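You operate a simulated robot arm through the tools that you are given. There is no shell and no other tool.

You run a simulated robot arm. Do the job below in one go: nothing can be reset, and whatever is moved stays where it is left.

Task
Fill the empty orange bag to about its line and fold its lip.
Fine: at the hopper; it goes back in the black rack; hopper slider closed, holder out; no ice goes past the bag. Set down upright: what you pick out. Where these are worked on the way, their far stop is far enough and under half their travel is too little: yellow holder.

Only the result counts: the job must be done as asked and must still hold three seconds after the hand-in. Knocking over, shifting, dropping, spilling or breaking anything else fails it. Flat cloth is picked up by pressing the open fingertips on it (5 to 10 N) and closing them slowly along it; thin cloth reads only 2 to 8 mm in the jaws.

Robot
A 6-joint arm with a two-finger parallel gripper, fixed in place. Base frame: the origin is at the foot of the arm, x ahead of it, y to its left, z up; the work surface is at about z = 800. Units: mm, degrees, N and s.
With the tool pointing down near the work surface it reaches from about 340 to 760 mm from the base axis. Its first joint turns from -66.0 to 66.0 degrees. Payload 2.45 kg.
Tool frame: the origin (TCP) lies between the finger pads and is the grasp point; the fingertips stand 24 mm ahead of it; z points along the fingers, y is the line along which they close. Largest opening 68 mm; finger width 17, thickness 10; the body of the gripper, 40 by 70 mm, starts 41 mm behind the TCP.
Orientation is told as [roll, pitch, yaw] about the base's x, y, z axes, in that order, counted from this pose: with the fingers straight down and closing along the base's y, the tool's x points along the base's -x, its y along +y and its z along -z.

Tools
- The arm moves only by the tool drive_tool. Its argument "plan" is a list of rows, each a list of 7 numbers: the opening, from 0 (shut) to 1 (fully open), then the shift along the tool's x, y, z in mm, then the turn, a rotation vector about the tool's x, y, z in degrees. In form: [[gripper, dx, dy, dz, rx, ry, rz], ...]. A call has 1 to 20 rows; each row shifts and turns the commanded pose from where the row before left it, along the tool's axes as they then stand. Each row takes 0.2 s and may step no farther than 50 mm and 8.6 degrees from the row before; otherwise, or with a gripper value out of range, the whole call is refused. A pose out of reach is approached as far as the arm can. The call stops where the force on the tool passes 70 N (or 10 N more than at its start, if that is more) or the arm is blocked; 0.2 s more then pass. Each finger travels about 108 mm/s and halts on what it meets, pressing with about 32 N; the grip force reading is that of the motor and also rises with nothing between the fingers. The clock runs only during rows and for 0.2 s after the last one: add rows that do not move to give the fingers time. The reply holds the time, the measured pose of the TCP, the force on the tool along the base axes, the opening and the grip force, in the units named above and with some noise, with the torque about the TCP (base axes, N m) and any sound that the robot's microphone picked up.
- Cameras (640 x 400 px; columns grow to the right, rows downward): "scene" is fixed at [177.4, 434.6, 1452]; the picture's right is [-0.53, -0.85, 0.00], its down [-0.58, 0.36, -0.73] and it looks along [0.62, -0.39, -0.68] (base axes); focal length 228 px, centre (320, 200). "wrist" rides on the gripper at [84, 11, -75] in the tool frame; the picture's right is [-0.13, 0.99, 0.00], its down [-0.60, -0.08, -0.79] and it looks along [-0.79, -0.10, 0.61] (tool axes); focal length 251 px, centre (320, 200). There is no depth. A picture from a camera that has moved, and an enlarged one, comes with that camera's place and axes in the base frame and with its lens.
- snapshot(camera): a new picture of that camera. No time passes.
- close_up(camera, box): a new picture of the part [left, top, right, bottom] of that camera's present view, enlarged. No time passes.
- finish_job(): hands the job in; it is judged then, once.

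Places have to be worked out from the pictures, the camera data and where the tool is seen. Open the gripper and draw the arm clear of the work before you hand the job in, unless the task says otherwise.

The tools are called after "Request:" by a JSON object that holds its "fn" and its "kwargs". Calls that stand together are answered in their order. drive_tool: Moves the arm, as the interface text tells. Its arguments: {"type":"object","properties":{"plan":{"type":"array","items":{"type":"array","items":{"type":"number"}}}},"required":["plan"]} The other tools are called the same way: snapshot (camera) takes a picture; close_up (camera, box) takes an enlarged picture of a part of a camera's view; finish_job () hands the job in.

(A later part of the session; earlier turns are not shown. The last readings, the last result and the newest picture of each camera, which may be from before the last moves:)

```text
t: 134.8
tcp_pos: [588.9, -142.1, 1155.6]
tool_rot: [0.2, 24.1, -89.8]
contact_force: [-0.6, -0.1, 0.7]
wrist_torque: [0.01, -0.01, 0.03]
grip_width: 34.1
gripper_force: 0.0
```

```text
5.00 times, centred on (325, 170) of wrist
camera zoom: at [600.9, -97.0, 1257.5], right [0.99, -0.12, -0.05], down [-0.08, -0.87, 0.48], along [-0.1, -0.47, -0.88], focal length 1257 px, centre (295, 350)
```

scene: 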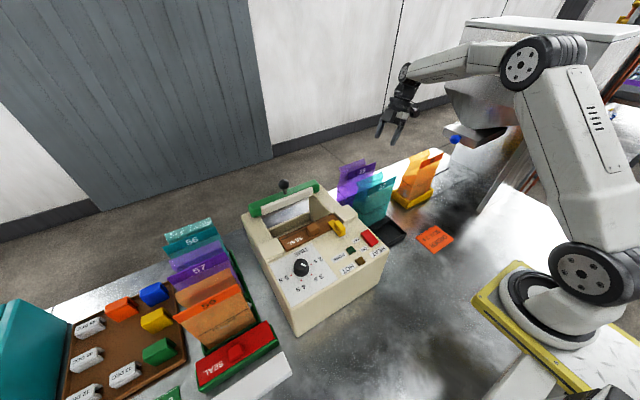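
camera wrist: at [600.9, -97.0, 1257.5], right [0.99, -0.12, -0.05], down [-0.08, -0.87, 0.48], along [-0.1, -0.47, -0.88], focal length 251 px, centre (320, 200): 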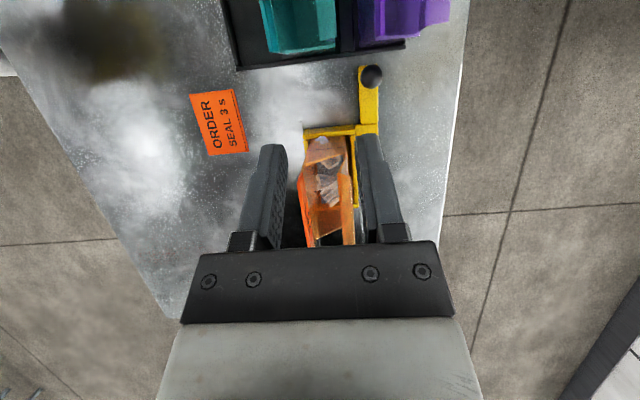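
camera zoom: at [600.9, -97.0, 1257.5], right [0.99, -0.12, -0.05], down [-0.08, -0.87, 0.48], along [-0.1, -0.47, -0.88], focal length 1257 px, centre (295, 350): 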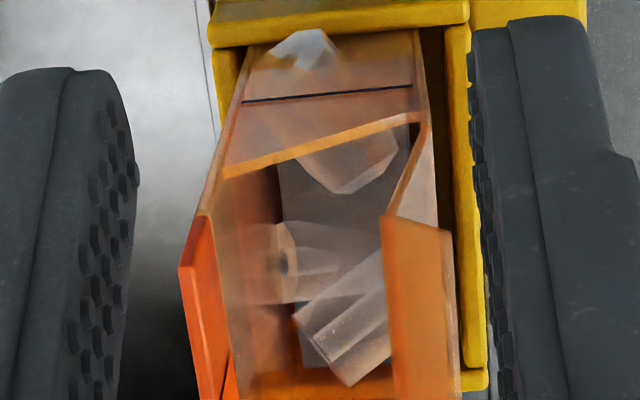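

From above I see a flat grey ice surface at roughly z 860 with several tubes lying on it, some reaching past the line. To judge what a properly filled bag looks like, I inspect the filled bag 59 with the wrist camera the same way.

Request:
{"fn": "drive_tool", "kwargs": {"plan": [[0.5, 0, 0, 0, 0, -8, 0], [0.5, 0, 0, 0, 0, -8, 0], [0.5, 0, 0, 0, 0, -8, 0], [0.5, 0, 0, 0, 0, 0, -8.5], [0.5, 0, 0, 0, 0, 0, -8.5], [0.5, 0, 0, 0, 0, 0, -8.5], [0.5, 0, 0, 0, 0, 0, -8.5], [0.5, 0, 0, 0, 0, 0, -8.5], [0.5, 0, 0, 0, 0, 0, -8.5], [0.5, 0, 0, 0, 0, 0, -8.5], [0.5, 0, 0, 0, 0, 0, -8.5], [0.5, 0, 0, 0, 0, 0, -8.5], [0.5, 0, 0, 0, 0, 0, -8.5], [0.5, 0, 0, 0, 0, 0, -4.8], [0.5, 0, 0, 0, 0, 0, 0]]}}

Request:
{"fn": "drive_tool", "kwargs": {"plan": [[0.5, 0, 45, 0, 0, 0, 0], [0.5, 0, 45, 0, 0, 0, 0], [0.5, 4, 45, 0, 0, 0, 0], [0.5, 4, 45, 0, 0, 0, 0], [0.5, 4, 45, 0, 0, 0, 0], [0.5, 4, 45, 0, 0, 0, 0], [0.5, 4, 45, 0, 0, 0, 0], [0.5, 4, 45, 0, 0, 0, 0], [0.5, 4, 45, 0, 0, 0, 0], [0.5, 4, 45, 0, 0, 0, 0], [0.5, 4, 45, 0, 0, 0, 0], [0.5, 0, 0, 15, 0, 0, 0], [0.5, 0, 0, 0, 0, 0, -8.5], [0.5, 0, 0, 0, 0, 0, -8.5], [0.5, 0, 0, 0, 0, 0, -8.5], [0.5, 0, 0, 0, 0, 0, -8.5], [0.5, 0, 0, 0, 0, 0, -8.5], [0.5, 0, 0, 0, 0, 0, -5], [0.5, 0, 0, 0, 0, 0, 0]]}}

Request:
{"fn": "snapshot", "kwargs": {"camera": "wrist"}}

```text
t: 138.0
tcp_pos: [589.0, -142.2, 1157.1]
tool_rot: [-0.1, 0.0, 0.0]
contact_force: [-0.1, -0.6, -0.2]
wrist_torque: [-0.03, -0.01, -0.01]
grip_width: 33.9
gripper_force: 0.1
```

```text
t: 142.0
tcp_pos: [554.7, 353.0, 1140.8]
tool_rot: [-0.1, 0.0, 47.4]
contact_force: [0.0, -0.2, 0.6]
wrist_torque: [0.07, -0.04, 0.01]
grip_width: 34.1
gripper_force: 0.1
```

```text
taken
camera wrist: at [490.5, 297.5, 1214.7], right [-0.64, 0.76, 0.0], down [0.47, 0.39, 0.79], along [0.61, 0.51, -0.61], focal length 251 px, centre (320, 200)
```

wrist: 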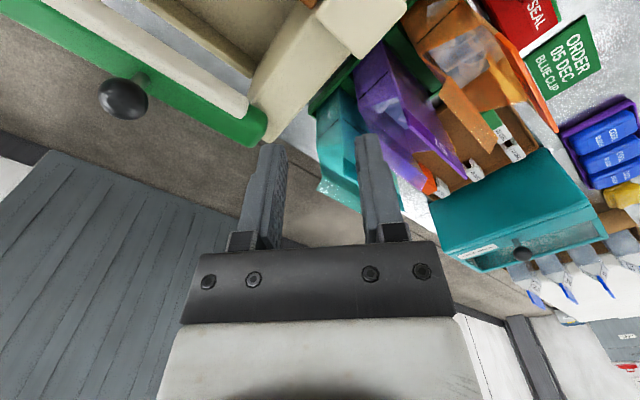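

Request:
{"fn": "close_up", "kwargs": {"camera": "wrist", "box": [400, 0, 560, 140]}}

Request:
{"fn": "close_up", "kwargs": {"camera": "wrist", "box": [310, 30, 470, 210]}}

```text
2.86 times, centred on (480, 70) of wrist
camera zoom: at [490.5, 297.5, 1214.7], right [-0.64, 0.76, 0.0], down [0.47, 0.39, 0.79], along [0.61, 0.51, -0.61], focal length 718 px, centre (-137, 571)
```

zoom: 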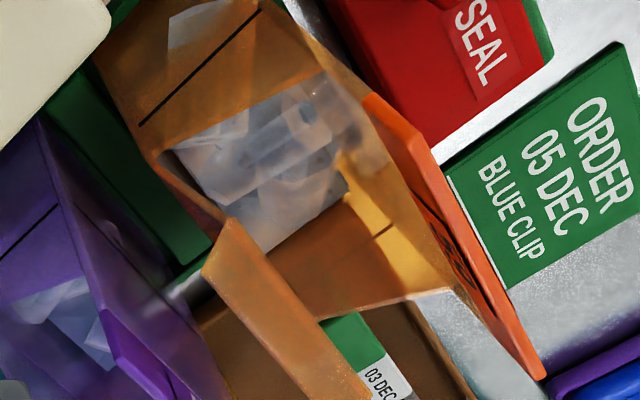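

```text
2.22 times, centred on (390, 120) of wrist
camera zoom: at [490.5, 297.5, 1214.7], right [-0.64, 0.76, 0.0], down [0.47, 0.39, 0.79], along [0.61, 0.51, -0.61], focal length 559 px, centre (164, 378)
```

zoom: 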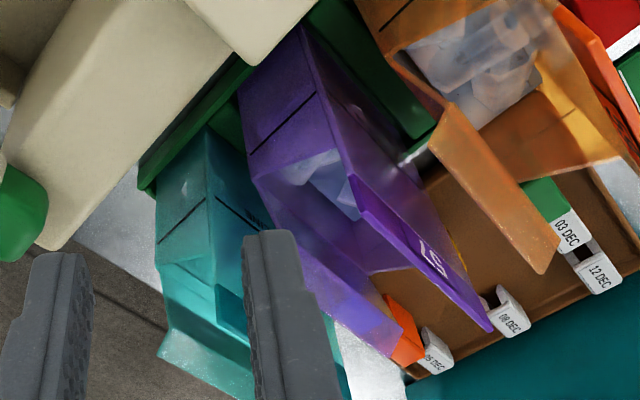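

Bag 59's ice stands clearly higher than mine: its wall lump is about 15–20 mm below the line, mine about 37 mm, so I am at roughly 70–75 %. I go back to push the holder in again and add about 6 s of flow.

Request:
{"fn": "drive_tool", "kwargs": {"plan": [[0.78, 0, 0, 0, 0, 0, -8.3], [0.78, 0, 0, 0, 0, 0, -8.3], [0.78, 0, 0, 0, 0, 0, -8.3], [0.78, 0, 0, 0, 0, 0, -8.3], [0.78, 0, 0, 0, 0, 0, -8.3], [0.78, 0, 0, 0, 0, 0, -8.3], [0.78, 43.6, -3.5, 0, 0, 0, 0], [0.78, 43.6, -3.5, 0, 0, 0, 0], [0.78, 43.6, -3.5, 0, 0, 0, 0], [0.78, 43.6, -3.5, 0, 0, 0, 0], [0.78, 43.6, -3.5, 0, 0, 0, 0], [0.78, 43.6, -3.5, 0, 0, 0, 0], [0.78, 43.6, -3.5, 0, 0, 0, 0], [0.78, 43.6, -3.5, 0, 0, 0, 0], [0.78, 43.6, -3.5, 0, 0, 0, 0], [0.78, 43.6, -3.5, 0, 0, 0, 0], [0.78, 43.6, -3.5, 0, 0, 0, 0], [0.78, 0, 0, 0, 0, 0, 0]]}}

Request:
{"fn": "drive_tool", "kwargs": {"plan": [[0.78, 0, 0, 0, 0, -7, 0], [0.78, 0, 0, 0, 0, -7, 0], [0.78, 0, 0, 0, 0, -6, 0], [0.78, 0, 0, 0, 0, 0, 0]]}}

```text
t: 145.8
tcp_pos: [653.8, -118.9, 1139.4]
tool_rot: [0.0, 0.0, 97.3]
contact_force: [-0.6, -0.4, 0.4]
wrist_torque: [-0.02, 0.03, -0.04]
grip_width: 53.1
gripper_force: 0.1
```

```text
t: 146.8
tcp_pos: [654.2, -118.1, 1142.6]
tool_rot: [-0.1, -20.0, 97.3]
contact_force: [0.1, 0.9, 0.2]
wrist_torque: [0.03, 0.01, -0.01]
grip_width: 53.2
gripper_force: 0.1
```

Request:
{"fn": "drive_tool", "kwargs": {"plan": [[0.78, 12, 0.5, 33, 0, 0, 0], [0.78, 12, 0.5, 33, 0, 0, 0], [0.78, 12, 0.5, 33, 0, 0, 0], [0.78, 12, 0.3, 33, 0, 0, 0], [0.78, 12, 0.2, 33, 0, 0, 0], [0.78, 12, 0, 33, 0, 0, 0], [0.78, 8, 0, 22, 0, 0, 0], [0.78, 0, 0, 0, 0, 0, 0]]}}

Request:
{"fn": "snapshot", "kwargs": {"camera": "wrist"}}

```text
t: 148.6
tcp_pos: [651.3, -120.1, 909.0]
tool_rot: [-0.1, -19.9, 97.4]
contact_force: [-0.6, 0.7, 0.0]
wrist_torque: [-0.02, 0.01, 0.07]
grip_width: 53.1
gripper_force: 0.0
```

```text
taken
camera wrist: at [654.3, -226.5, 948.8], right [-1.0, 0.0, 0.04], down [0.04, 0.3, 0.95], along [-0.02, 0.95, -0.3], focal length 251 px, centre (320, 200)
```

wrist: 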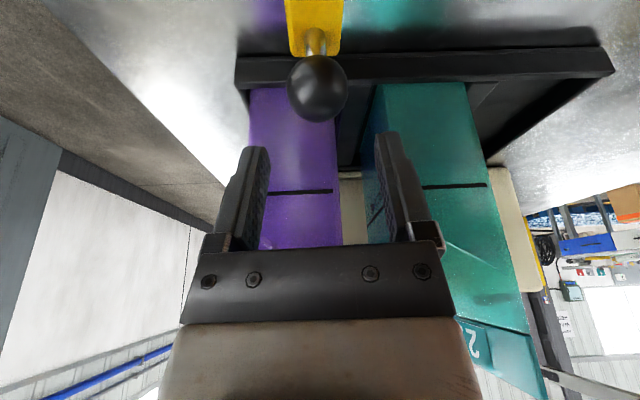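

Request:
{"fn": "drive_tool", "kwargs": {"plan": [[0.78, 9, 0, 25, 0, 0, 0], [0.78, 9, 0, 24.8, 0, 0, 0], [0.65, 0, 0, 0, 0, 0, 0], [0.58, 0, 0, 0, 0, 0, 0], [0.52, 0, 0, 0, 0, 0, 0], [0.46, 0, 0, 0, 0, 0, 0], [0.4, 0, 0, 0, 0, 0, 0], [0.3, 0, 0, 0, 0, 0, 0], [0.2, 0, 0, 0, 0, 0, 0], [0.2, 0, 0, 0, 0, 0, 0]]}}

Request:
{"fn": "snapshot", "kwargs": {"camera": "wrist"}}

```text
t: 150.8
tcp_pos: [648.9, -119.1, 855.3]
tool_rot: [0.1, -19.9, 97.1]
contact_force: [-14.9, -1.0, 2.9]
wrist_torque: [0.11, 0.0, -0.01]
grip_width: 31.3
gripper_force: 44.5
```

```text
taken
camera wrist: at [653.5, -224.9, 895.0], right [-1.0, -0.01, 0.05], down [0.04, 0.3, 0.95], along [-0.02, 0.95, -0.3], focal length 251 px, centre (320, 200)
```

wrist: 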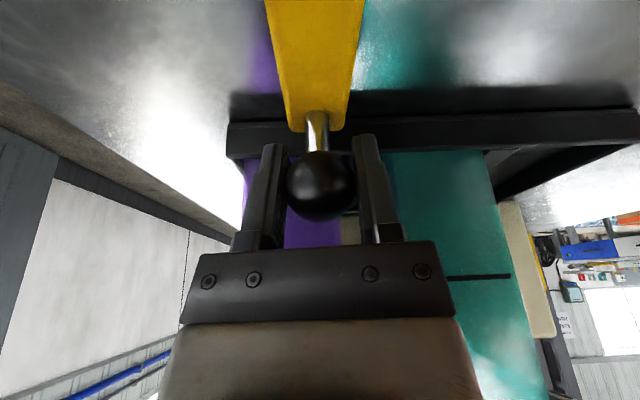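

Gripped again. I repeat the slide inward with the same staged tilts, at gentle speed.

Request:
{"fn": "drive_tool", "kwargs": {"plan": [[0.2, 0, 1.3, 0, 0, 0, 0], [0.2, 2.8, 0.36, -1.0, 0, 0, 0], [0.2, 5.6, 0.7, -2.0, 0, 0, 0], [0.2, 8.4, 1.05, -3.06, 0, 0, 0], [0.2, 9.3, 1.15, -3.4, 0, 0, 0], [0.2, 9.3, 1.15, -3.4, 0, 0, 0], [0.2, 8.4, 1.05, -3.06, 0, 0, 0], [0.2, 7.5, 0.9, -2.7, 0, 0, 0], [0.2, 4.7, 0.55, -1.7, 0, 0, 0], [0.2, 0, 0, 0, 0, 0, 0]]}}

Request:
{"fn": "drive_tool", "kwargs": {"plan": [[0.2, 0, 0, 0, 0, 6, 0], [0.2, 0, 0, 0, 0, 7, 0], [0.2, 0, 0, 0, 0, 7, 0], [0.2, 0, 0, 0, 0, 0, 0]]}}

```text
t: 153.0
tcp_pos: [650.0, -179.3, 854.1]
tool_rot: [0.0, -20.0, 97.2]
contact_force: [-11.6, -1.4, 2.2]
wrist_torque: [-0.39, 0.01, 0.07]
grip_width: 31.3
gripper_force: 44.8
```

```text
t: 154.0
tcp_pos: [650.7, -178.6, 854.8]
tool_rot: [-0.1, 0.1, 97.3]
contact_force: [-3.8, 0.7, -3.2]
wrist_torque: [0.54, 0.07, -0.05]
grip_width: 31.2
gripper_force: 44.6
```

Request:
{"fn": "drive_tool", "kwargs": {"plan": [[0.2, 4, 0.5, 0, 0, 0, 0], [0.2, 7, 0.9, 0, 0, 0, 0], [0.2, 10, 1.25, 0, 0, 0, 0], [0.2, 11, 1.4, 0, 0, 0, 0], [0.2, 11, 1.4, 0, 0, 0, 0], [0.2, 11, 1.4, 0, 0, 0, 0], [0.2, 7, 0.9, 0, 0, 0, 0], [0.2, 4, 0.5, 0, 0, 0, 0], [0.2, 0, 0, 0, 0, 0, 0]]}}

Request:
{"fn": "drive_tool", "kwargs": {"plan": [[0.2, 0, 0.8, 0, 0, 6, 0], [0.2, 0, 0, 0, 0, 6, 0], [0.2, 0, 0, 0, 0, 0, 0]]}}

Request:
{"fn": "close_up", "kwargs": {"camera": "scene", "box": [370, 80, 490, 210]}}

```text
t: 156.0
tcp_pos: [649.9, -245.6, 854.7]
tool_rot: [-0.1, 0.1, 97.2]
contact_force: [-8.7, 0.8, 1.0]
wrist_torque: [0.71, 0.13, 0.0]
grip_width: 30.9
gripper_force: 44.5
```

```text
t: 156.8
tcp_pos: [651.2, -244.8, 853.9]
tool_rot: [-0.2, 12.2, 97.3]
contact_force: [-0.6, 1.2, -1.1]
wrist_torque: [0.5, -0.01, -0.11]
grip_width: 31.5
gripper_force: 44.6
```

```text
3.08 times, centred on (430, 145) of scene
camera zoom: at [177.4, 434.6, 1452.0], right [-0.53, -0.85, 0.0], down [-0.58, 0.36, -0.73], along [0.62, -0.39, -0.68], focal length 703 px, centre (-18, 369)
```

zoom: 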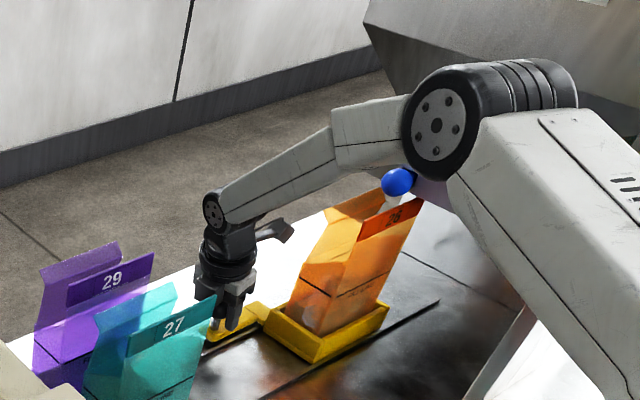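

Request:
{"fn": "drive_tool", "kwargs": {"plan": [[0.2, 3.9, 0.5, 0.83, 0, 0, 0], [0.2, 6.8, 0.85, 1.45, 0, 0, 0], [0.2, 8.7, 1.1, 1.86, 0, 0, 0], [0.2, 8.7, 1.1, 1.86, 0, 0, 0], [0.2, 8.7, 1.1, 1.86, 0, 0, 0], [0.2, 6.8, 0.85, 1.45, 0, 0, 0], [0.2, 3.9, 0.5, 0.83, 0, 0, 0], [0.2, 0, 0, 0, 0, 0, 0]]}}

Request:
{"fn": "drive_tool", "kwargs": {"plan": [[0.2, 3.9, 0.5, 0.83, 0, 0, 0], [0.2, 5.8, 0.75, 1.25, 0, 0, 0], [0.2, 7.8, 1.0, 1.65, 0, 0, 0], [0.2, 7.8, 1.0, 1.65, 0, 0, 0], [0.2, 5.8, 0.75, 1.25, 0, 0, 0], [0.2, 3.9, 0.5, 0.83, 0, 0, 0], [0.2, 0, 0, 0, 0, 0, 0]]}}

```text
t: 158.6
tcp_pos: [648.8, -295.3, 854.9]
tool_rot: [-0.2, 12.1, 97.2]
contact_force: [21.3, 0.6, -9.5]
wrist_torque: [0.46, 0.13, -0.07]
grip_width: 31.1
gripper_force: 44.3
```

```text
t: 160.2
tcp_pos: [650.1, -330.2, 854.6]
tool_rot: [-0.2, 12.1, 97.3]
contact_force: [23.0, 0.8, -5.1]
wrist_torque: [0.14, 0.11, 0.09]
grip_width: 31.2
gripper_force: 44.5
```

Request:
{"fn": "drive_tool", "kwargs": {"plan": [[0.2, 0, -2.1, 0.3, 0, 0, 0], [0.2, 4.9, 0.6, 1.03, 0, 0, 0], [0.2, 5.8, 0.72, 1.24, 0, 0, 0], [0.2, 5.8, 0.72, 1.24, 0, 0, 0], [0.2, 4.9, 0.6, 1.03, 0, 0, 0], [0.2, 3.9, 0.48, 0.83, 0, 0, 0], [0.2, 0, 0, 0, 0, 0, 0]]}}

Request:
{"fn": "drive_tool", "kwargs": {"plan": [[0.2, 2.9, 0.36, 0.62, 0, 0, 0], [0.2, 2.9, 0.36, 0.62, 0, 0, 0], [0.2, 0, 0, 0, 0, 0, 0]]}}

```text
t: 161.8
tcp_pos: [651.8, -354.9, 855.0]
tool_rot: [0.1, 12.0, 97.1]
contact_force: [-6.8, -1.2, -2.6]
wrist_torque: [-0.3, -0.09, 0.01]
grip_width: 31.4
gripper_force: 44.5
```

```text
t: 162.6
tcp_pos: [650.9, -360.6, 855.5]
tool_rot: [0.2, 11.9, 97.3]
contact_force: [-14.9, 2.2, -3.5]
wrist_torque: [-0.66, -0.13, -0.03]
grip_width: 31.3
gripper_force: 44.3
```

Request:
{"fn": "drive_tool", "kwargs": {"plan": [[0.2, 2.9, 1.2, 0.62, 0, 0, 0], [0.2, 1.9, 0.3, 0.4, 0, 0, 0], [0.2, 0, 0, 0, 0, 0, 0]]}}

```text
t: 163.4
tcp_pos: [650.2, -362.0, 854.8]
tool_rot: [0.3, 11.7, 97.4]
contact_force: [-17.2, 31.7, 4.7]
wrist_torque: [0.08, -0.02, -0.01]
grip_width: 31.5
gripper_force: 44.8
```

The holder is at the far stop again (32 N). I release it and retreat as before, turning back to yaw −90.

Request:
{"fn": "drive_tool", "kwargs": {"plan": [[0.2, -2.4, 0.8, -0.5, 0, 0, 0], [0.3, 0, 0, 0, 0, 0, 0], [0.45, 0, 0, 0, 0, 0, 0], [0.6, 0, 0, 0, 0, 0, 0], [0.78, 0, 0, 0, 0, 0, 0], [0.78, 0, 0, 0, 0, 0, 0], [0.78, -3, -2, -15, 0, 0, 0], [0.78, -12.7, -6.4, -33.4, 0, 0, 0], [0.78, -12.7, -6.4, -33.4, 0, 0, 0], [0.78, -12.7, -6.4, -33.4, 0, 0, 0], [0.78, -12.7, -6.4, -33.4, 0, 0, 0], [0.78, -12.7, -6.4, -33.4, 0, 0, 0], [0.78, -12.7, -6.4, -33.4, 0, 0, 0], [0.78, -12.7, -6.4, -33.4, 0, 0, 0], [0.78, 0, 0, 0, 0, -6, 0], [0.78, 0, 0, 0, 0, -6, 0], [0.78, 0, 0, 0, 0, 0, 0]]}}

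Request:
{"fn": "close_up", "kwargs": {"camera": "scene", "box": [390, 90, 510, 210]}}

```text
t: 167.0
tcp_pos: [681.0, -217.8, 1079.2]
tool_rot: [-0.1, 0.0, 97.3]
contact_force: [0.1, -0.5, 0.2]
wrist_torque: [-0.01, -0.01, 0.0]
grip_width: 52.8
gripper_force: 0.0
```

```text
3.33 times, centred on (450, 150) of scene
camera zoom: at [177.4, 434.6, 1452.0], right [-0.53, -0.85, 0.0], down [-0.58, 0.36, -0.73], along [0.62, -0.39, -0.68], focal length 762 px, centre (-113, 367)
```

zoom: 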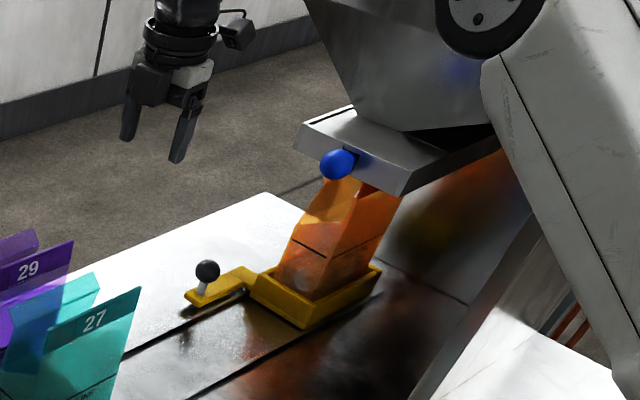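

Request:
{"fn": "drive_tool", "kwargs": {"plan": [[0.78, 0, 0, 0, 0, 0, 8.5], [0.78, 0, 0, 0, 0, 0, 8.5], [0.78, 0, 0, 0, 0, 0, 8.5], [0.78, 0, 0, 0, 0, 0, 8.5], [0.78, 0, 0, 0, 0, 0, 8.5], [0.78, 0, 0, 0, 0, 0, 8.5], [0.78, 0, 0, 0, 0, 0, 8.5], [0.78, 0, 0, 0, 0, 0, 8.5], [0.78, 0, 0, 0, 0, 0, 8.5], [0.78, 0, 0, 0, 0, 0, 8.5], [0.78, 0, 0, 0, 0, 0, 8.5], [0.78, 0, 0, 0, 0, 0, 8.5], [0.78, 0, 0, 0, 0, 0, 8.5], [0.78, 0, 0, 0, 0, 0, 8.5], [0.78, 0, 0, 0, 0, 0, 8.5], [0.78, 0, 0, 0, 0, 0, 8.5], [0.78, 0, 0, 0, 0, 0, 8.5], [0.78, 0, 0, 0, 0, 0, 8.5], [0.78, 0, 0, 0, 0, 0, 8.5], [0.78, 0, 0, 0, 0, 0, 8.5]]}}

Request:
{"fn": "drive_tool", "kwargs": {"plan": [[0.75, 0, 0, 0, 0, 0, 8.5], [0.75, 0, 0, 0, 0, 0, 8.5], [0.75, -20, -40, -10, 0, 0, 0], [0.75, -20, -40, -10, 0, 0, 0], [0.75, -20, -40, -10, 0, 0, 0], [0.75, 0, 0, 0, 0, -7, 0], [0.75, 0, 0, 0, 0, -7, 0], [0.75, 0, 0, 0, 0, -6, 0], [0.75, 0, 0, 0, 0, 0, 0]]}}

Request:
{"fn": "snapshot", "kwargs": {"camera": "wrist"}}

```text
t: 171.2
tcp_pos: [677.6, -216.5, 1079.5]
tool_rot: [0.1, -0.1, -72.9]
contact_force: [-0.2, -0.9, 0.5]
wrist_torque: [-0.02, 0.01, 0.0]
grip_width: 53.1
gripper_force: 0.0
```

```text
t: 173.2
tcp_pos: [557.0, -277.0, 1109.3]
tool_rot: [0.2, -20.1, -89.8]
contact_force: [-1.3, 0.5, 0.8]
wrist_torque: [0.02, 0.01, 0.0]
grip_width: 50.9
gripper_force: 0.1
```

```text
taken
camera wrist: at [569.1, -173.3, 1149.5], right [0.99, -0.12, 0.05], down [-0.08, -0.29, 0.95], along [-0.1, -0.95, -0.3], focal length 251 px, centre (320, 200)
```

wrist: 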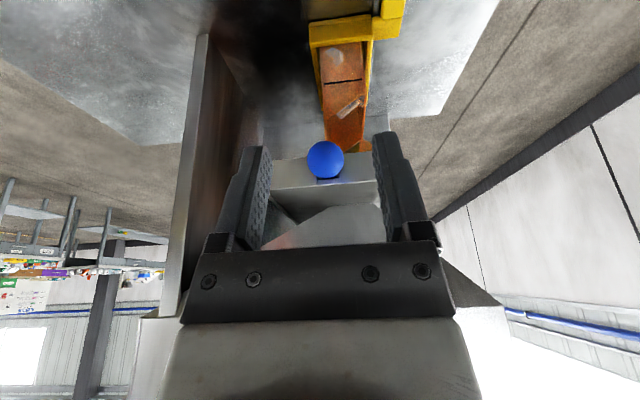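

Request:
{"fn": "drive_tool", "kwargs": {"plan": [[0.75, -38.5, -1, 14, 0, 0, 0], [0.75, -38.5, -1, 14, 0, 0, 0], [0.75, 4.2, 0, 19.4, 0, 0, 0], [0.75, 4.2, 0, 19.4, 0, 0, 0], [0.75, 4.2, 0, 19.4, 0, 0, 0], [0.75, 0, 0, 0, 0, 0, 0]]}}

Request:
{"fn": "snapshot", "kwargs": {"camera": "wrist"}}

```text
t: 174.6
tcp_pos: [555.4, -366.2, 1050.9]
tool_rot: [0.1, -20.2, -89.9]
contact_force: [-0.3, -0.3, -0.2]
wrist_torque: [0.0, 0.0, 0.02]
grip_width: 50.9
gripper_force: 0.1
```

```text
taken
camera wrist: at [566.7, -263.5, 1090.5], right [0.99, -0.12, 0.05], down [-0.08, -0.3, 0.95], along [-0.1, -0.95, -0.3], focal length 251 px, centre (320, 200)
```

wrist: 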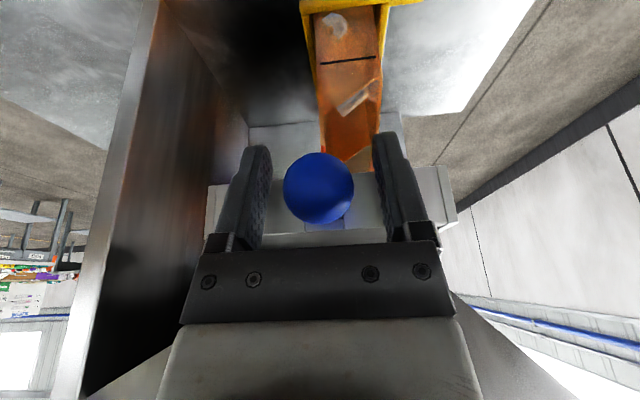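

The knob is again between the fingers and the bag sits correctly under the outlet. I grip and take a baseline picture of the wall lump before opening.

Request:
{"fn": "drive_tool", "kwargs": {"plan": [[0.65, 0, -1, 0, 0, 0, 0], [0.58, 0, 0, 0, 0, 0, 0], [0.52, 0, 0, 0, 0, 0, 0], [0.46, 0, 0, 0, 0, 0, 0], [0.4, 0, 0, 0, 0, 0, 0], [0.3, 0, 0, 0, 0, 0, 0], [0.2, 0, 0, 0, 0, 0, 0], [0.2, 0, -1, 0, 0, 0, 0]]}}

Request:
{"fn": "close_up", "kwargs": {"camera": "wrist", "box": [310, 0, 400, 130]}}

Request:
{"fn": "close_up", "kwargs": {"camera": "scene", "box": [446, 145, 476, 180]}}

```text
t: 176.4
tcp_pos: [555.4, -368.0, 1051.2]
tool_rot: [0.0, -20.0, -89.8]
contact_force: [-2.9, 1.8, -0.6]
wrist_torque: [-0.03, 0.03, -0.07]
grip_width: 30.9
gripper_force: 44.0
```

```text
3.08 times, centred on (355, 65) of wrist
camera zoom: at [565.7, -263.7, 1090.9], right [0.99, -0.12, 0.04], down [-0.08, -0.3, 0.95], along [-0.1, -0.95, -0.3], focal length 774 px, centre (212, 615)
```

zoom: 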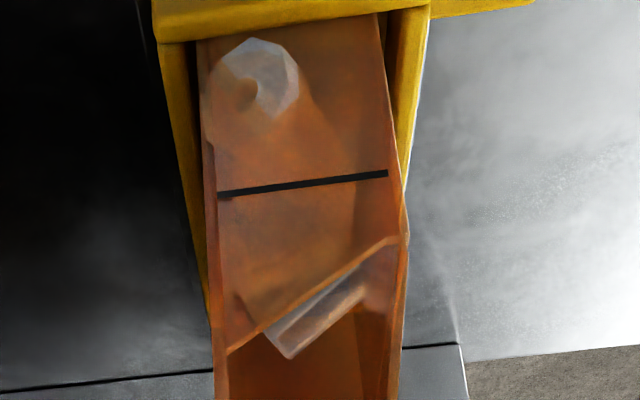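

```text
11.43 times, centred on (461, 162) of scene
camera zoom: at [177.3, 434.6, 1452.0], right [-0.53, -0.85, 0.0], down [-0.58, 0.36, -0.73], along [0.62, -0.39, -0.68], focal length 2611 px, centre (-1291, 629)
```

zoom: 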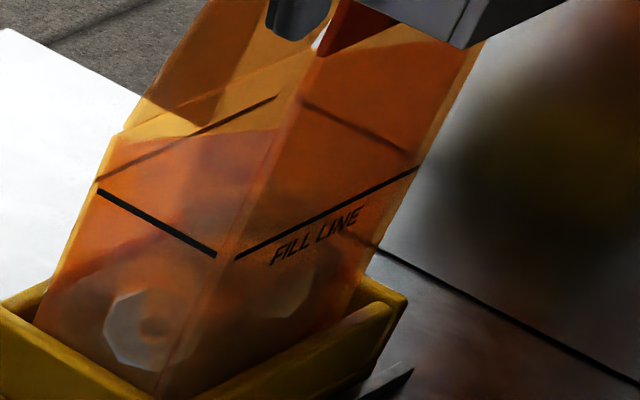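

The lump and line match the earlier picture. Bag 59's end-wall lump is about 20 mm below its line and mine 37 mm, which calls for about 1.33 times the ice, or some 5 s more at the same 13 mm opening. I open and watch.

Request:
{"fn": "drive_tool", "kwargs": {"plan": [[0.2, 3.1, 0, -1.1, 0, 0, 0], [0.2, 3.1, 0, -1.1, 0, 0, 0], [0.2, 3.1, 0, -1.1, 0, 0, 0], [0.2, 2.9, 0, -1.0, 0, 0, 0], [0.2, 0, 0, 0, 0, 0, 0], [0.2, 0, 0, 0, 0, 0, 0], [0.2, 0, 0, 0, 0, 0, 0], [0.2, 0, 0, 0, 0, 0, 0], [0.2, 0, 0, 0, 0, 0, 0], [0.2, 0, 0, 0, 0, 0, 0], [0.2, 0, 0, 0, 0, 0, 0], [0.2, 0, 0, 0, 0, 0, 0]]}}

Request:
{"fn": "close_up", "kwargs": {"camera": "wrist", "box": [310, 0, 400, 130]}}

Request:
{"fn": "close_up", "kwargs": {"camera": "scene", "box": [446, 145, 476, 180]}}

```text
t: 179.0
tcp_pos: [553.4, -355.7, 1049.4]
tool_rot: [0.0, -20.1, -89.7]
contact_force: [-4.8, -0.3, 7.1]
wrist_torque: [-0.04, 0.01, 0.01]
grip_width: 31.1
gripper_force: 43.8
```

```text
3.08 times, centred on (355, 65) of wrist
camera zoom: at [565.7, -251.0, 1090.8], right [0.99, -0.12, 0.05], down [-0.08, -0.29, 0.95], along [-0.1, -0.95, -0.3], focal length 774 px, centre (212, 615)
```

zoom: 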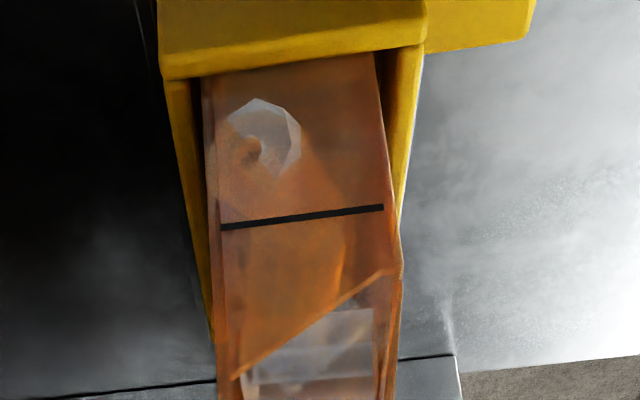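

```text
11.43 times, centred on (461, 162) of scene
camera zoom: at [177.1, 434.7, 1452.1], right [-0.53, -0.85, 0.0], down [-0.58, 0.36, -0.73], along [0.62, -0.39, -0.68], focal length 2611 px, centre (-1291, 629)
```

zoom: 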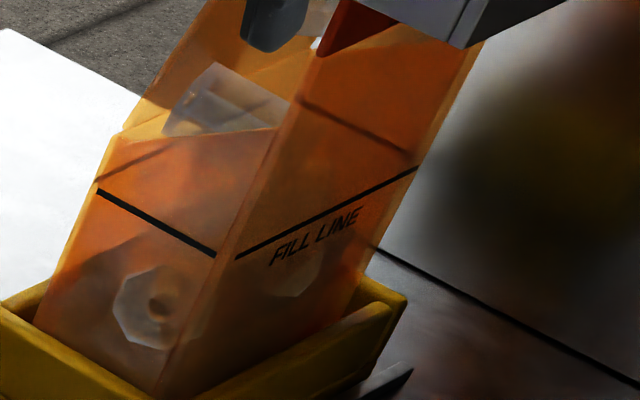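

Request:
{"fn": "drive_tool", "kwargs": {"plan": [[0.2, 0, 0, 0, 0, 0, 0], [0.2, 0, 0, 0, 0, 0, 0], [0.2, 0, 0, 0, 0, 0, 0]]}}

Request:
{"fn": "close_up", "kwargs": {"camera": "wrist", "box": [310, 0, 400, 130]}}

Request:
{"fn": "close_up", "kwargs": {"camera": "scene", "box": [446, 145, 476, 180]}}

```text
t: 179.8
tcp_pos: [553.6, -354.3, 1050.5]
tool_rot: [0.1, -20.0, -89.9]
contact_force: [-5.4, 0.0, 8.7]
wrist_torque: [-0.14, -0.01, 0.05]
grip_width: 31.0
gripper_force: 43.9
```

```text
3.08 times, centred on (355, 65) of wrist
camera zoom: at [565.7, -250.9, 1090.8], right [0.99, -0.12, 0.05], down [-0.08, -0.3, 0.95], along [-0.1, -0.95, -0.3], focal length 774 px, centre (212, 615)
```

zoom: 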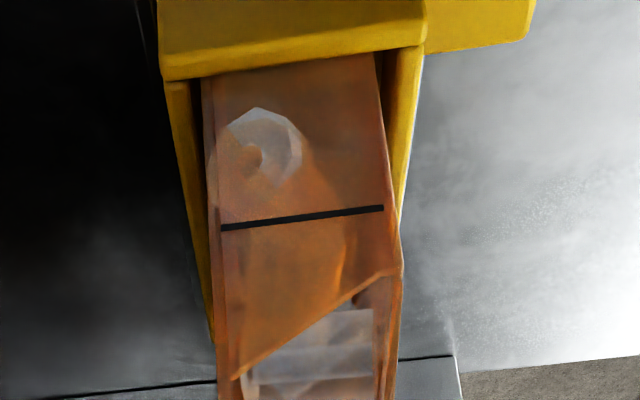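

```text
11.43 times, centred on (461, 162) of scene
camera zoom: at [177.1, 434.7, 1452.0], right [-0.53, -0.85, 0.0], down [-0.58, 0.36, -0.73], along [0.62, -0.39, -0.68], focal length 2611 px, centre (-1291, 629)
```

zoom: 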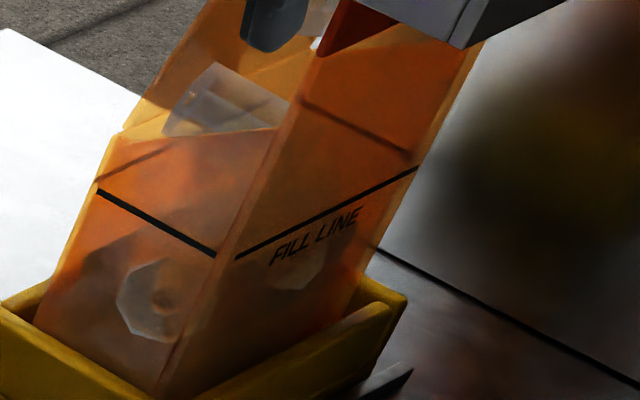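

The lumps now stand about where bag 59's do relative to the line (end-wall lump ≈ 23 mm below, front lump ≈ 25 mm versus 27 mm there). I close the slider now.

Request:
{"fn": "drive_tool", "kwargs": {"plan": [[0.2, -4.4, 0, 1.6, 0, 0, 0], [0.2, -4.4, 0, 1.6, 0, 0, 0], [0.2, -4.2, 0, 1.5, 0, 0, 0], [0.2, -1.5, 0, 0.5, 0, 0, 0], [0.2, 0, 0, 0, 0, 0, 0]]}}

Request:
{"fn": "close_up", "kwargs": {"camera": "wrist", "box": [310, 0, 400, 130]}}

Request:
{"fn": "close_up", "kwargs": {"camera": "scene", "box": [440, 135, 480, 185]}}

```text
t: 181.0
tcp_pos: [553.5, -369.6, 1050.6]
tool_rot: [-0.1, -19.9, -89.7]
contact_force: [-13.7, 30.9, 13.7]
wrist_torque: [0.01, -0.02, -0.09]
grip_width: 31.0
gripper_force: 44.4
```

```text
3.08 times, centred on (355, 65) of wrist
camera zoom: at [565.8, -265.0, 1090.8], right [0.99, -0.12, 0.04], down [-0.08, -0.3, 0.95], along [-0.1, -0.95, -0.31], focal length 774 px, centre (212, 615)
```

zoom: 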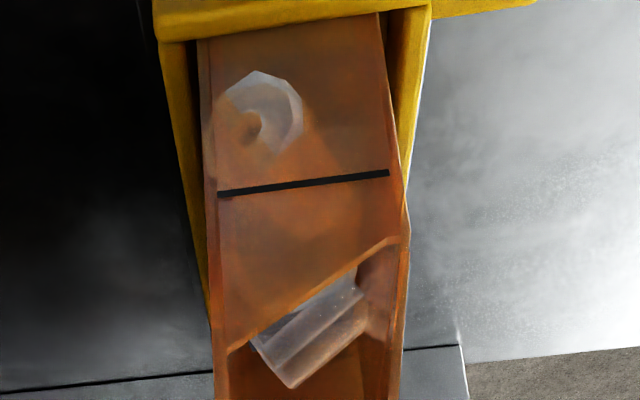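

```text
8.00 times, centred on (460, 160) of scene
camera zoom: at [176.7, 435.7, 1451.8], right [-0.53, -0.85, 0.0], down [-0.58, 0.36, -0.73], along [0.62, -0.39, -0.68], focal length 1828 px, centre (-800, 520)
```

zoom: 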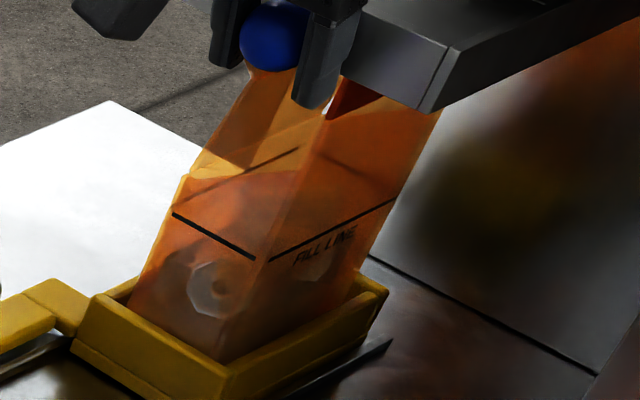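

The slider is shut (31 N at the stop). I release it, retreat, and draw the holder out as before.

Request:
{"fn": "drive_tool", "kwargs": {"plan": [[0.2, 1.6, -1, -0.6, 0, 0, 0], [0.3, 0, 0, 0, 0, 0, 0], [0.45, 0, 0, 0, 0, 0, 0], [0.6, 0, 0, 0, 0, 0, 0], [0.78, 0, 0, 0, 0, 0, 0], [0.78, 0, 0, -15, 0, 0, 0], [0.78, 0, 0, -25, 0, 0, 0], [0.78, 0, 0, -30, 0, 0, 0], [0.78, 20, 0, -20, 0, 0, 0], [0.78, 0, 0, 0, 0, 7, 0], [0.78, 0, 0, 0, 0, 7, 0], [0.78, 0, 0, 0, 0, 6, 0], [0.78, 25, 40, 6, 0, 0, 0], [0.78, 25, 40, 6, 0, 0, 0], [0.78, 25, 40, 6, 0, 0, 0], [0.78, 0, 0, 0, 0, 0, -8.5], [0.78, 0, 0, 0, 0, 0, -8.5], [0.78, 0, 0, 0, 0, 0, -8.5], [0.78, 0, 0, 0, 0, 0, -8.5], [0.78, 0, 0, 0, 0, 0, -8.5]]}}

Request:
{"fn": "close_up", "kwargs": {"camera": "scene", "box": [410, 100, 510, 200]}}

Request:
{"fn": "drive_tool", "kwargs": {"plan": [[0.78, 0, 0, 0, 0, 0, -8.5], [0.78, 0, 0, 0, 0, 0, -8.5], [0.78, 0, 0, 0, 0, 0, -8.5], [0.78, 0, 0, 0, 0, 0, -8.5], [0.78, 0, 0, 0, 0, 0, -8.5], [0.78, 0, 0, 0, 0, 0, -8.5], [0.78, 0, 0, 0, 0, 0, -8.5], [0.78, 0, 0, 0, 0, 0, -8.5], [0.78, 0, 0, 0, 0, 0, -8.5], [0.78, 0, 0, 0, 0, 0, -8.5], [0.78, 0, 0, 0, 0, 0, -8.5], [0.78, 0, 0, 0, 0, 0, -8.5], [0.78, 0, 0, 0, 0, 0, -8.5], [0.78, 0, 0, 0, 0, 0, -8.5], [0.78, 0, 0, 0, 0, 0, -8.5], [0.78, 0, 0, 0, 0, 0, -8.5], [0.78, 0, 0, 0, 0, 0, -8.5], [0.78, 0, 0, 0, 0, 6, 0], [0.78, 0, 0, 0, 0, 6, 0], [0.78, 0, 0, 0, 0, 0, 0]]}}

```text
t: 185.2
tcp_pos: [673.7, -241.7, 1110.6]
tool_rot: [0.1, -0.1, -47.1]
contact_force: [0.0, 0.7, 0.2]
wrist_torque: [0.02, -0.03, 0.02]
grip_width: 53.2
gripper_force: 0.0
```

```text
4.00 times, centred on (460, 150) of scene
camera zoom: at [177.4, 434.6, 1452.0], right [-0.53, -0.85, 0.0], down [-0.58, 0.36, -0.73], along [0.62, -0.39, -0.68], focal length 914 px, centre (-240, 400)
```

zoom: 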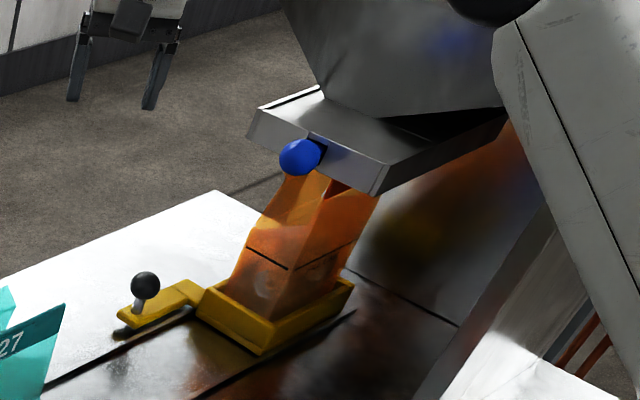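

```text
t: 189.4
tcp_pos: [673.7, -242.8, 1109.4]
tool_rot: [0.1, 12.1, 97.2]
contact_force: [-0.5, -0.5, -0.2]
wrist_torque: [-0.01, 0.0, -0.04]
grip_width: 53.0
gripper_force: 0.0
```

The slider looks closed and nothing spilled. I go down to the holder's knob along the same path as before.

Request:
{"fn": "drive_tool", "kwargs": {"plan": [[0.78, -2.8, 2.8, 43.7, 0, 0, 0], [0.78, -2.8, 2.8, 43.7, 0, 0, 0], [0.78, -2.8, 2.8, 43.7, 0, 0, 0], [0.78, 18.2, 7, 31.2, 0, 0, 0], [0.78, 18.2, 7, 31.2, 0, 0, 0], [0.78, 18.2, 7, 31.2, 0, 0, 0], [0.78, 13, 5, 20, 0, 0, 0], [0.78, 0, 0, 0, 0, 0, 0]]}}

Request:
{"fn": "snapshot", "kwargs": {"camera": "wrist"}}

```text
t: 191.2
tcp_pos: [652.1, -357.8, 884.1]
tool_rot: [0.0, 12.0, 97.2]
contact_force: [0.7, -0.5, 0.0]
wrist_torque: [0.01, 0.0, 0.0]
grip_width: 53.0
gripper_force: 0.2
```

```text
taken
camera wrist: at [650.5, -425.6, 972.8], right [-1.0, 0.0, -0.03], down [-0.02, 0.76, 0.65], along [0.02, 0.65, -0.76], focal length 251 px, centre (320, 200)
```

wrist: 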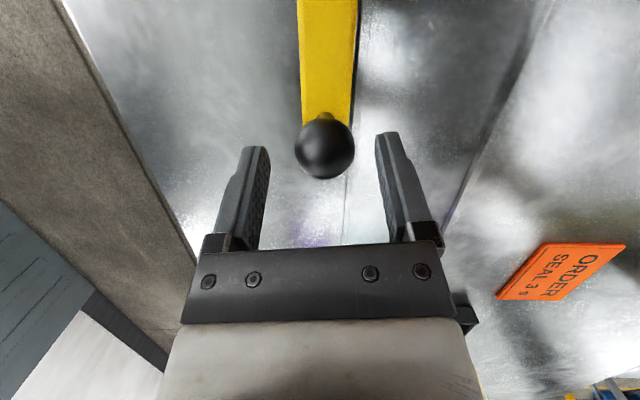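

Request:
{"fn": "drive_tool", "kwargs": {"plan": [[0.78, -0.6, 0.8, 15, 0, 0, 0], [0.78, -0.5, 0.6, 14, 0, 0, 0], [0.65, 0, 0, 0, 0, 0, 0], [0.58, 0, 0, 0, 0, 0, 0], [0.52, 0, 0, 0, 0, 0, 0], [0.46, 0, 0, 0, 0, 0, 0], [0.4, 0, 0, 0, 0, 0, 0], [0.3, 0, 0, 0, 0, 0, 0], [0.2, 0, 0, 0, 0, 0, 0], [0.2, 0, 1.0, 0, 0, 0, 0]]}}

Request:
{"fn": "drive_tool", "kwargs": {"plan": [[0.2, -2.9, -0.36, -0.6, 0, 0, 0], [0.2, -4.9, -0.6, -1.0, 0, 0, 0], [0.2, -7.8, -0.98, -1.65, 0, 0, 0], [0.2, -8.7, -1.1, -1.86, 0, 0, 0], [0.2, -8.7, -1.1, -1.86, 0, 0, 0], [0.2, -7.8, -0.98, -1.65, 0, 0, 0], [0.2, -4.9, -0.6, -1.0, 0, 0, 0], [0.2, -2.9, -0.36, -0.6, 0, 0, 0], [0.2, 0, 0, 0, 0, 0, 0]]}}

```text
t: 193.4
tcp_pos: [650.7, -361.2, 854.3]
tool_rot: [0.1, 12.0, 97.2]
contact_force: [-16.5, -2.1, 1.5]
wrist_torque: [0.46, 0.05, 0.0]
grip_width: 31.2
gripper_force: 44.6
```

```text
t: 195.4
tcp_pos: [650.5, -311.2, 853.6]
tool_rot: [0.2, 11.9, 97.2]
contact_force: [-25.8, -0.3, -2.4]
wrist_torque: [-0.06, -0.09, 0.06]
grip_width: 31.0
gripper_force: 44.7
```

Request:
{"fn": "drive_tool", "kwargs": {"plan": [[0.2, 0, 2.4, 0, 0, 0, 0], [0.2, -2.9, -0.36, -0.6, 0, 0, 0], [0.2, -5.8, -0.72, -1.2, 0, 0, 0], [0.2, -8.7, -1.1, -1.86, 0, 0, 0], [0.2, -9.7, -1.2, -2.05, 0, 0, 0], [0.2, -9.7, -1.2, -2.05, 0, 0, 0], [0.2, -9.7, -1.2, -2.05, 0, 0, 0], [0.2, -7.8, -0.98, -1.65, 0, 0, 0], [0.2, -4.9, -0.6, -1.0, 0, 0, 0], [0.2, -2.9, -0.36, -0.6, 0, 0, 0], [0.2, 0, 0, 0, 0, 0, 0]]}}

Request:
{"fn": "drive_tool", "kwargs": {"plan": [[0.2, 0, 0, 0, 0, -6, 0], [0.2, 0, 0, 0, 0, -6, 0], [0.2, 0, 0, 0, 0, 0, 0]]}}

```text
t: 197.8
tcp_pos: [650.0, -248.1, 855.0]
tool_rot: [-0.4, 12.1, 97.3]
contact_force: [27.1, 0.4, -25.4]
wrist_torque: [-0.25, 0.22, -0.12]
grip_width: 31.1
gripper_force: 44.6
```

```text
t: 198.6
tcp_pos: [649.4, -249.1, 856.8]
tool_rot: [-0.3, 0.1, 97.2]
contact_force: [6.9, -0.8, 8.4]
wrist_torque: [-1.02, -0.3, -0.01]
grip_width: 31.1
gripper_force: 44.3
```

Request:
{"fn": "drive_tool", "kwargs": {"plan": [[0.2, -3, -0.4, 0, 0, 0, 0], [0.2, -6, -0.8, 0, 0, 0, 0], [0.2, -9, -1.2, 0, 0, 0, 0], [0.2, -10, -1.3, 0, 0, 0, 0], [0.2, -10, -1.3, 0, 0, 0, 0], [0.2, -10, -1.3, 0, 0, 0, 0], [0.2, -8, -1.0, 0, 0, 0, 0], [0.2, -5, -0.62, 0, 0, 0, 0], [0.2, -3, -0.37, 0, 0, 0, 0], [0.2, 0, 0, 0, 0, 0, 0]]}}

Request:
{"fn": "drive_tool", "kwargs": {"plan": [[0.2, 0, 0, 0, 0, -7, 0], [0.2, 0, 0, 0, 0, -7, 0], [0.2, 0, 0, 0, 0, -6, 0], [0.2, 0, 0, 0, 0, 0, 0]]}}

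```text
t: 200.8
tcp_pos: [650.0, -183.1, 856.2]
tool_rot: [-0.3, 0.2, 97.2]
contact_force: [2.6, -0.6, 24.9]
wrist_torque: [-0.13, -0.08, 0.02]
grip_width: 31.2
gripper_force: 44.4
```

```text
t: 201.8
tcp_pos: [650.3, -183.4, 852.6]
tool_rot: [-0.2, -19.9, 97.4]
contact_force: [18.7, -1.8, -2.1]
wrist_torque: [-0.74, -0.27, 0.02]
grip_width: 31.4
gripper_force: 44.3
```

Request:
{"fn": "drive_tool", "kwargs": {"plan": [[0.2, 0, -1.6, 0, 0, 0, 0], [0.2, -2.8, -0.37, 1.0, 0, 0, 0], [0.2, -5.6, -0.73, 2.04, 0, 0, 0], [0.2, -8.4, -1.1, 3.06, 0, 0, 0], [0.2, -8.4, -1.1, 3.06, 0, 0, 0], [0.2, -8.4, -1.1, 3.06, 0, 0, 0], [0.2, -7.5, -0.98, 2.7, 0, 0, 0], [0.2, -5.6, -0.73, 2.04, 0, 0, 0], [0.2, -3.7, -0.5, 1.36, 0, 0, 0], [0.2, 0, 0, 0, 0, 0, 0]]}}

Request:
{"fn": "drive_tool", "kwargs": {"plan": [[0.2, -3.7, -0.5, 1.36, 0, 0, 0], [0.2, -3.7, -0.5, 1.36, 0, 0, 0], [0.2, 0, 0, 0, 0, 0, 0]]}}

```text
t: 204.0
tcp_pos: [650.0, -129.3, 852.8]
tool_rot: [-0.2, -19.8, 97.3]
contact_force: [14.2, 1.3, -17.5]
wrist_torque: [0.61, 0.06, -0.11]
grip_width: 31.1
gripper_force: 44.3
```

```text
t: 204.8
tcp_pos: [649.1, -120.1, 853.0]
tool_rot: [0.0, -19.9, 97.2]
contact_force: [7.6, 0.2, -12.2]
wrist_torque: [-0.53, 0.05, 0.01]
grip_width: 31.4
gripper_force: 44.6
```

Request:
{"fn": "drive_tool", "kwargs": {"plan": [[0.2, -2.4, -0.6, 2.0, 0, 0, 0], [0.2, -1.9, -0.25, 0.7, 0, 0, 0], [0.2, 0, 0, 0, 0, 0, 0]]}}

Request:
{"fn": "close_up", "kwargs": {"camera": "scene", "box": [370, 120, 470, 220]}}

```text
t: 205.6
tcp_pos: [649.4, -119.6, 853.6]
tool_rot: [-0.2, -19.8, 97.1]
contact_force: [-5.0, -30.1, 0.0]
wrist_torque: [0.37, 0.14, 0.03]
grip_width: 31.1
gripper_force: 44.9
```

```text
4.00 times, centred on (420, 170) of scene
camera zoom: at [177.3, 433.8, 1452.3], right [-0.53, -0.85, 0.0], down [-0.58, 0.36, -0.73], along [0.62, -0.39, -0.68], focal length 914 px, centre (-80, 320)
```

zoom: 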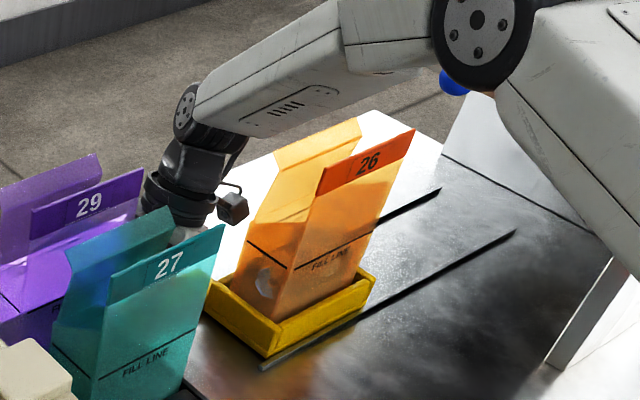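

The holder is at its outer stop (30 N). I release the knob, rise, turn back and repeat the oblique view into the mouth to compare with bag 59.

Request:
{"fn": "drive_tool", "kwargs": {"plan": [[0.2, 2.2, 0.7, -0.8, 0, 0, 0], [0.3, 0, 0, 0, 0, 0, 0], [0.45, 0, 0, 0, 0, 0, 0], [0.6, 0, 0, 0, 0, 0, 0], [0.78, 0, 0, 0, 0, 0, 0], [0.78, 0, 0, 0, 0, 0, 0], [0.78, -5.1, 0, -14.1, 0, 0, 0], [0.78, -8.5, 0, -23.5, 0, 0, 0], [0.78, -10.3, 0, -28.2, 0, 0, 0], [0.78, -12, 0, -33, 0, 0, 0], [0.78, -12, 0, -33, 0, 0, 0], [0.78, -12, 0, -33, 0, 0, 0], [0.78, -12, 0, -33, 0, 0, 0], [0.78, -12, 0, -33, 0, 0, 0], [0.5, 0, 0, -20, 0, 7, 0], [0.5, 0, 0, 0, 0, 7, 0], [0.5, 0, 0, 0, 0, 6, 0], [0.5, 0, 0, 0, 0, 0, 0]]}}

Request:
{"fn": "drive_tool", "kwargs": {"plan": [[0.5, 0, 0, 0, 0, 0, 8.5], [0.5, 0, 0, 0, 0, 0, 8.5], [0.5, 0, 0, 0, 0, 0, 8.5], [0.5, 0, 0, 0, 0, 0, 8.5], [0.5, 0, 0, 0, 0, 0, 8.5], [0.5, 0, 0, 0, 0, 0, 8.5], [0.5, 0, 0, 0, 0, 0, 8.5], [0.5, 0, 0, 0, 0, 0, 8.5], [0.5, 0, 0, 0, 0, 0, 8.5], [0.5, 0, 0, 0, 0, 0, 8.5], [0.5, 0, 0, 0, 0, 0, 8.5], [0.5, 0, 0, 0, 0, 0, 8.5], [0.5, 0, 0, 0, 0, 0, 8.5], [0.5, 0, 0, 0, 0, 0, 8.5], [0.5, 0, 0, 0, 0, 0, 8.5], [0.5, 0, 0, 0, 0, 0, 8.5], [0.5, 0, 0, 0, 0, 0, 8.5], [0.5, 0, 0, 0, 0, 0, 0]]}}

Request:
{"fn": "close_up", "kwargs": {"camera": "wrist", "box": [120, 0, 280, 190]}}

```text
t: 209.4
tcp_pos: [649.9, -124.2, 1117.7]
tool_rot: [0.0, 0.1, 97.1]
contact_force: [-0.8, 0.0, -0.2]
wrist_torque: [0.05, 0.04, 0.01]
grip_width: 34.0
gripper_force: 0.1
```

```text
t: 213.2
tcp_pos: [652.0, -125.4, 1117.7]
tool_rot: [0.0, -0.1, -47.4]
contact_force: [-0.4, 0.5, 0.2]
wrist_torque: [-0.01, -0.01, 0.02]
grip_width: 34.3
gripper_force: 0.0
```

```text
2.11 times, centred on (200, 95) of wrist
camera zoom: at [603.8, -56.8, 1191.1], right [0.82, 0.58, 0.0], down [0.35, -0.5, 0.79], along [0.46, -0.65, -0.61], focal length 529 px, centre (573, 421)
```

zoom: 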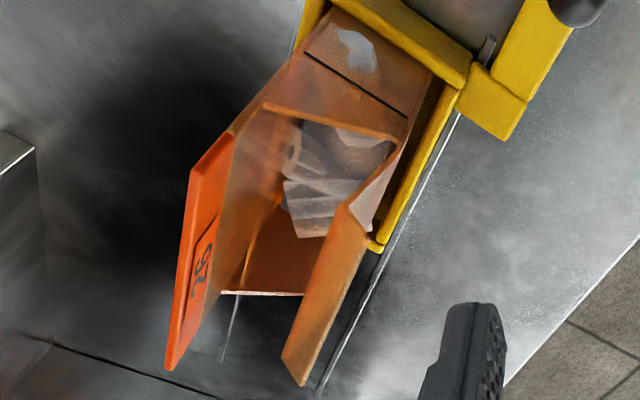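

Request:
{"fn": "close_up", "kwargs": {"camera": "wrist", "box": [150, 20, 250, 130]}}

Request:
{"fn": "close_up", "kwargs": {"camera": "scene", "box": [405, 165, 445, 205]}}

```text
3.64 times, centred on (200, 75) of wrist
camera zoom: at [603.8, -56.8, 1191.1], right [0.82, 0.58, 0.0], down [0.35, -0.5, 0.79], along [0.46, -0.65, -0.61], focal length 914 px, centre (756, 654)
```

zoom: 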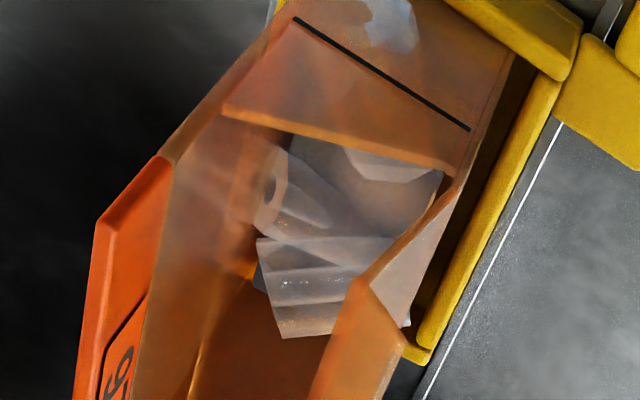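

```text
10.00 times, centred on (425, 185) of scene
camera zoom: at [177.4, 434.6, 1452.0], right [-0.53, -0.85, 0.0], down [-0.58, 0.36, -0.73], along [0.62, -0.39, -0.68], focal length 2285 px, centre (-730, 350)
```

zoom: 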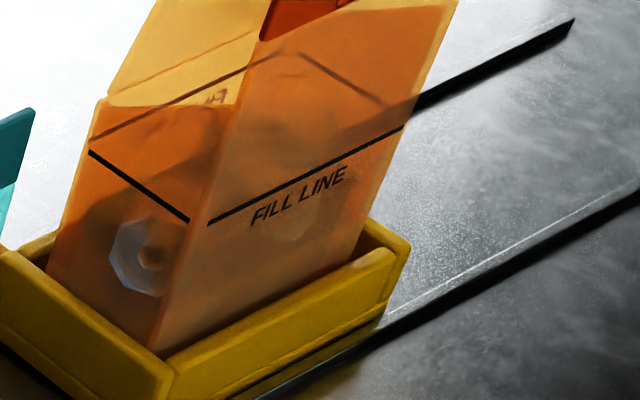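

Comparing again: my ice is now at about 0.9–1.0 of bag 59's fill, with the flat part at z ≈ 874 and the tubes lying on it averaging about the 896 line, so I leave it there. Next is the lip; I turn to yaw −90 and look at its profile.

Request:
{"fn": "drive_tool", "kwargs": {"plan": [[0.0, 0, 0, 0, 0, 0, 8.5], [0.0, 0, 0, 0, 0, 0, 8.5], [0.0, 0, 0, 0, 0, 0, 8.5], [0.0, 0, 0, 0, 0, 0, 8.5], [0.0, 0, 0, 0, 0, 0, 8.5], [0.0, 0, -20, 0, 0, 0, 0], [0.0, 0, 0, 0, 0, -8, 0], [0.0, 0, 0, 0, 0, -8, 0], [0.0, 0, 0, 0, 0, 0, 0]]}}

Request:
{"fn": "snapshot", "kwargs": {"camera": "wrist"}}

Request:
{"fn": "close_up", "kwargs": {"camera": "wrist", "box": [200, 0, 380, 180]}}

```text
t: 215.2
tcp_pos: [629.4, -123.6, 1118.4]
tool_rot: [0.0, -16.1, -89.8]
contact_force: [0.7, 1.1, 0.9]
wrist_torque: [0.04, -0.02, 0.01]
grip_width: 0.0
gripper_force: 23.3
```

```text
taken
camera wrist: at [641.9, -23.3, 1164.6], right [0.99, -0.12, 0.04], down [-0.08, -0.36, 0.93], along [-0.1, -0.93, -0.37], focal length 251 px, centre (320, 200)
```

wrist: 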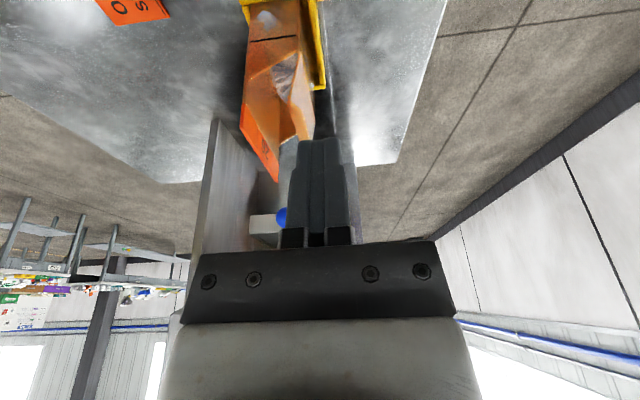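

```text
2.22 times, centred on (290, 90) of wrist
camera zoom: at [641.9, -23.3, 1164.6], right [0.99, -0.12, 0.04], down [-0.08, -0.36, 0.93], along [-0.1, -0.93, -0.37], focal length 559 px, centre (387, 444)
```

zoom: 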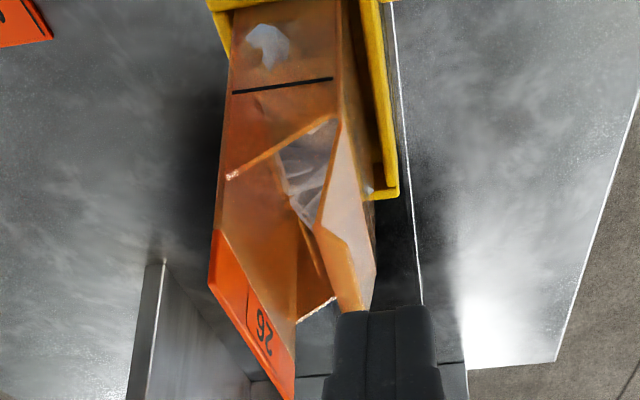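

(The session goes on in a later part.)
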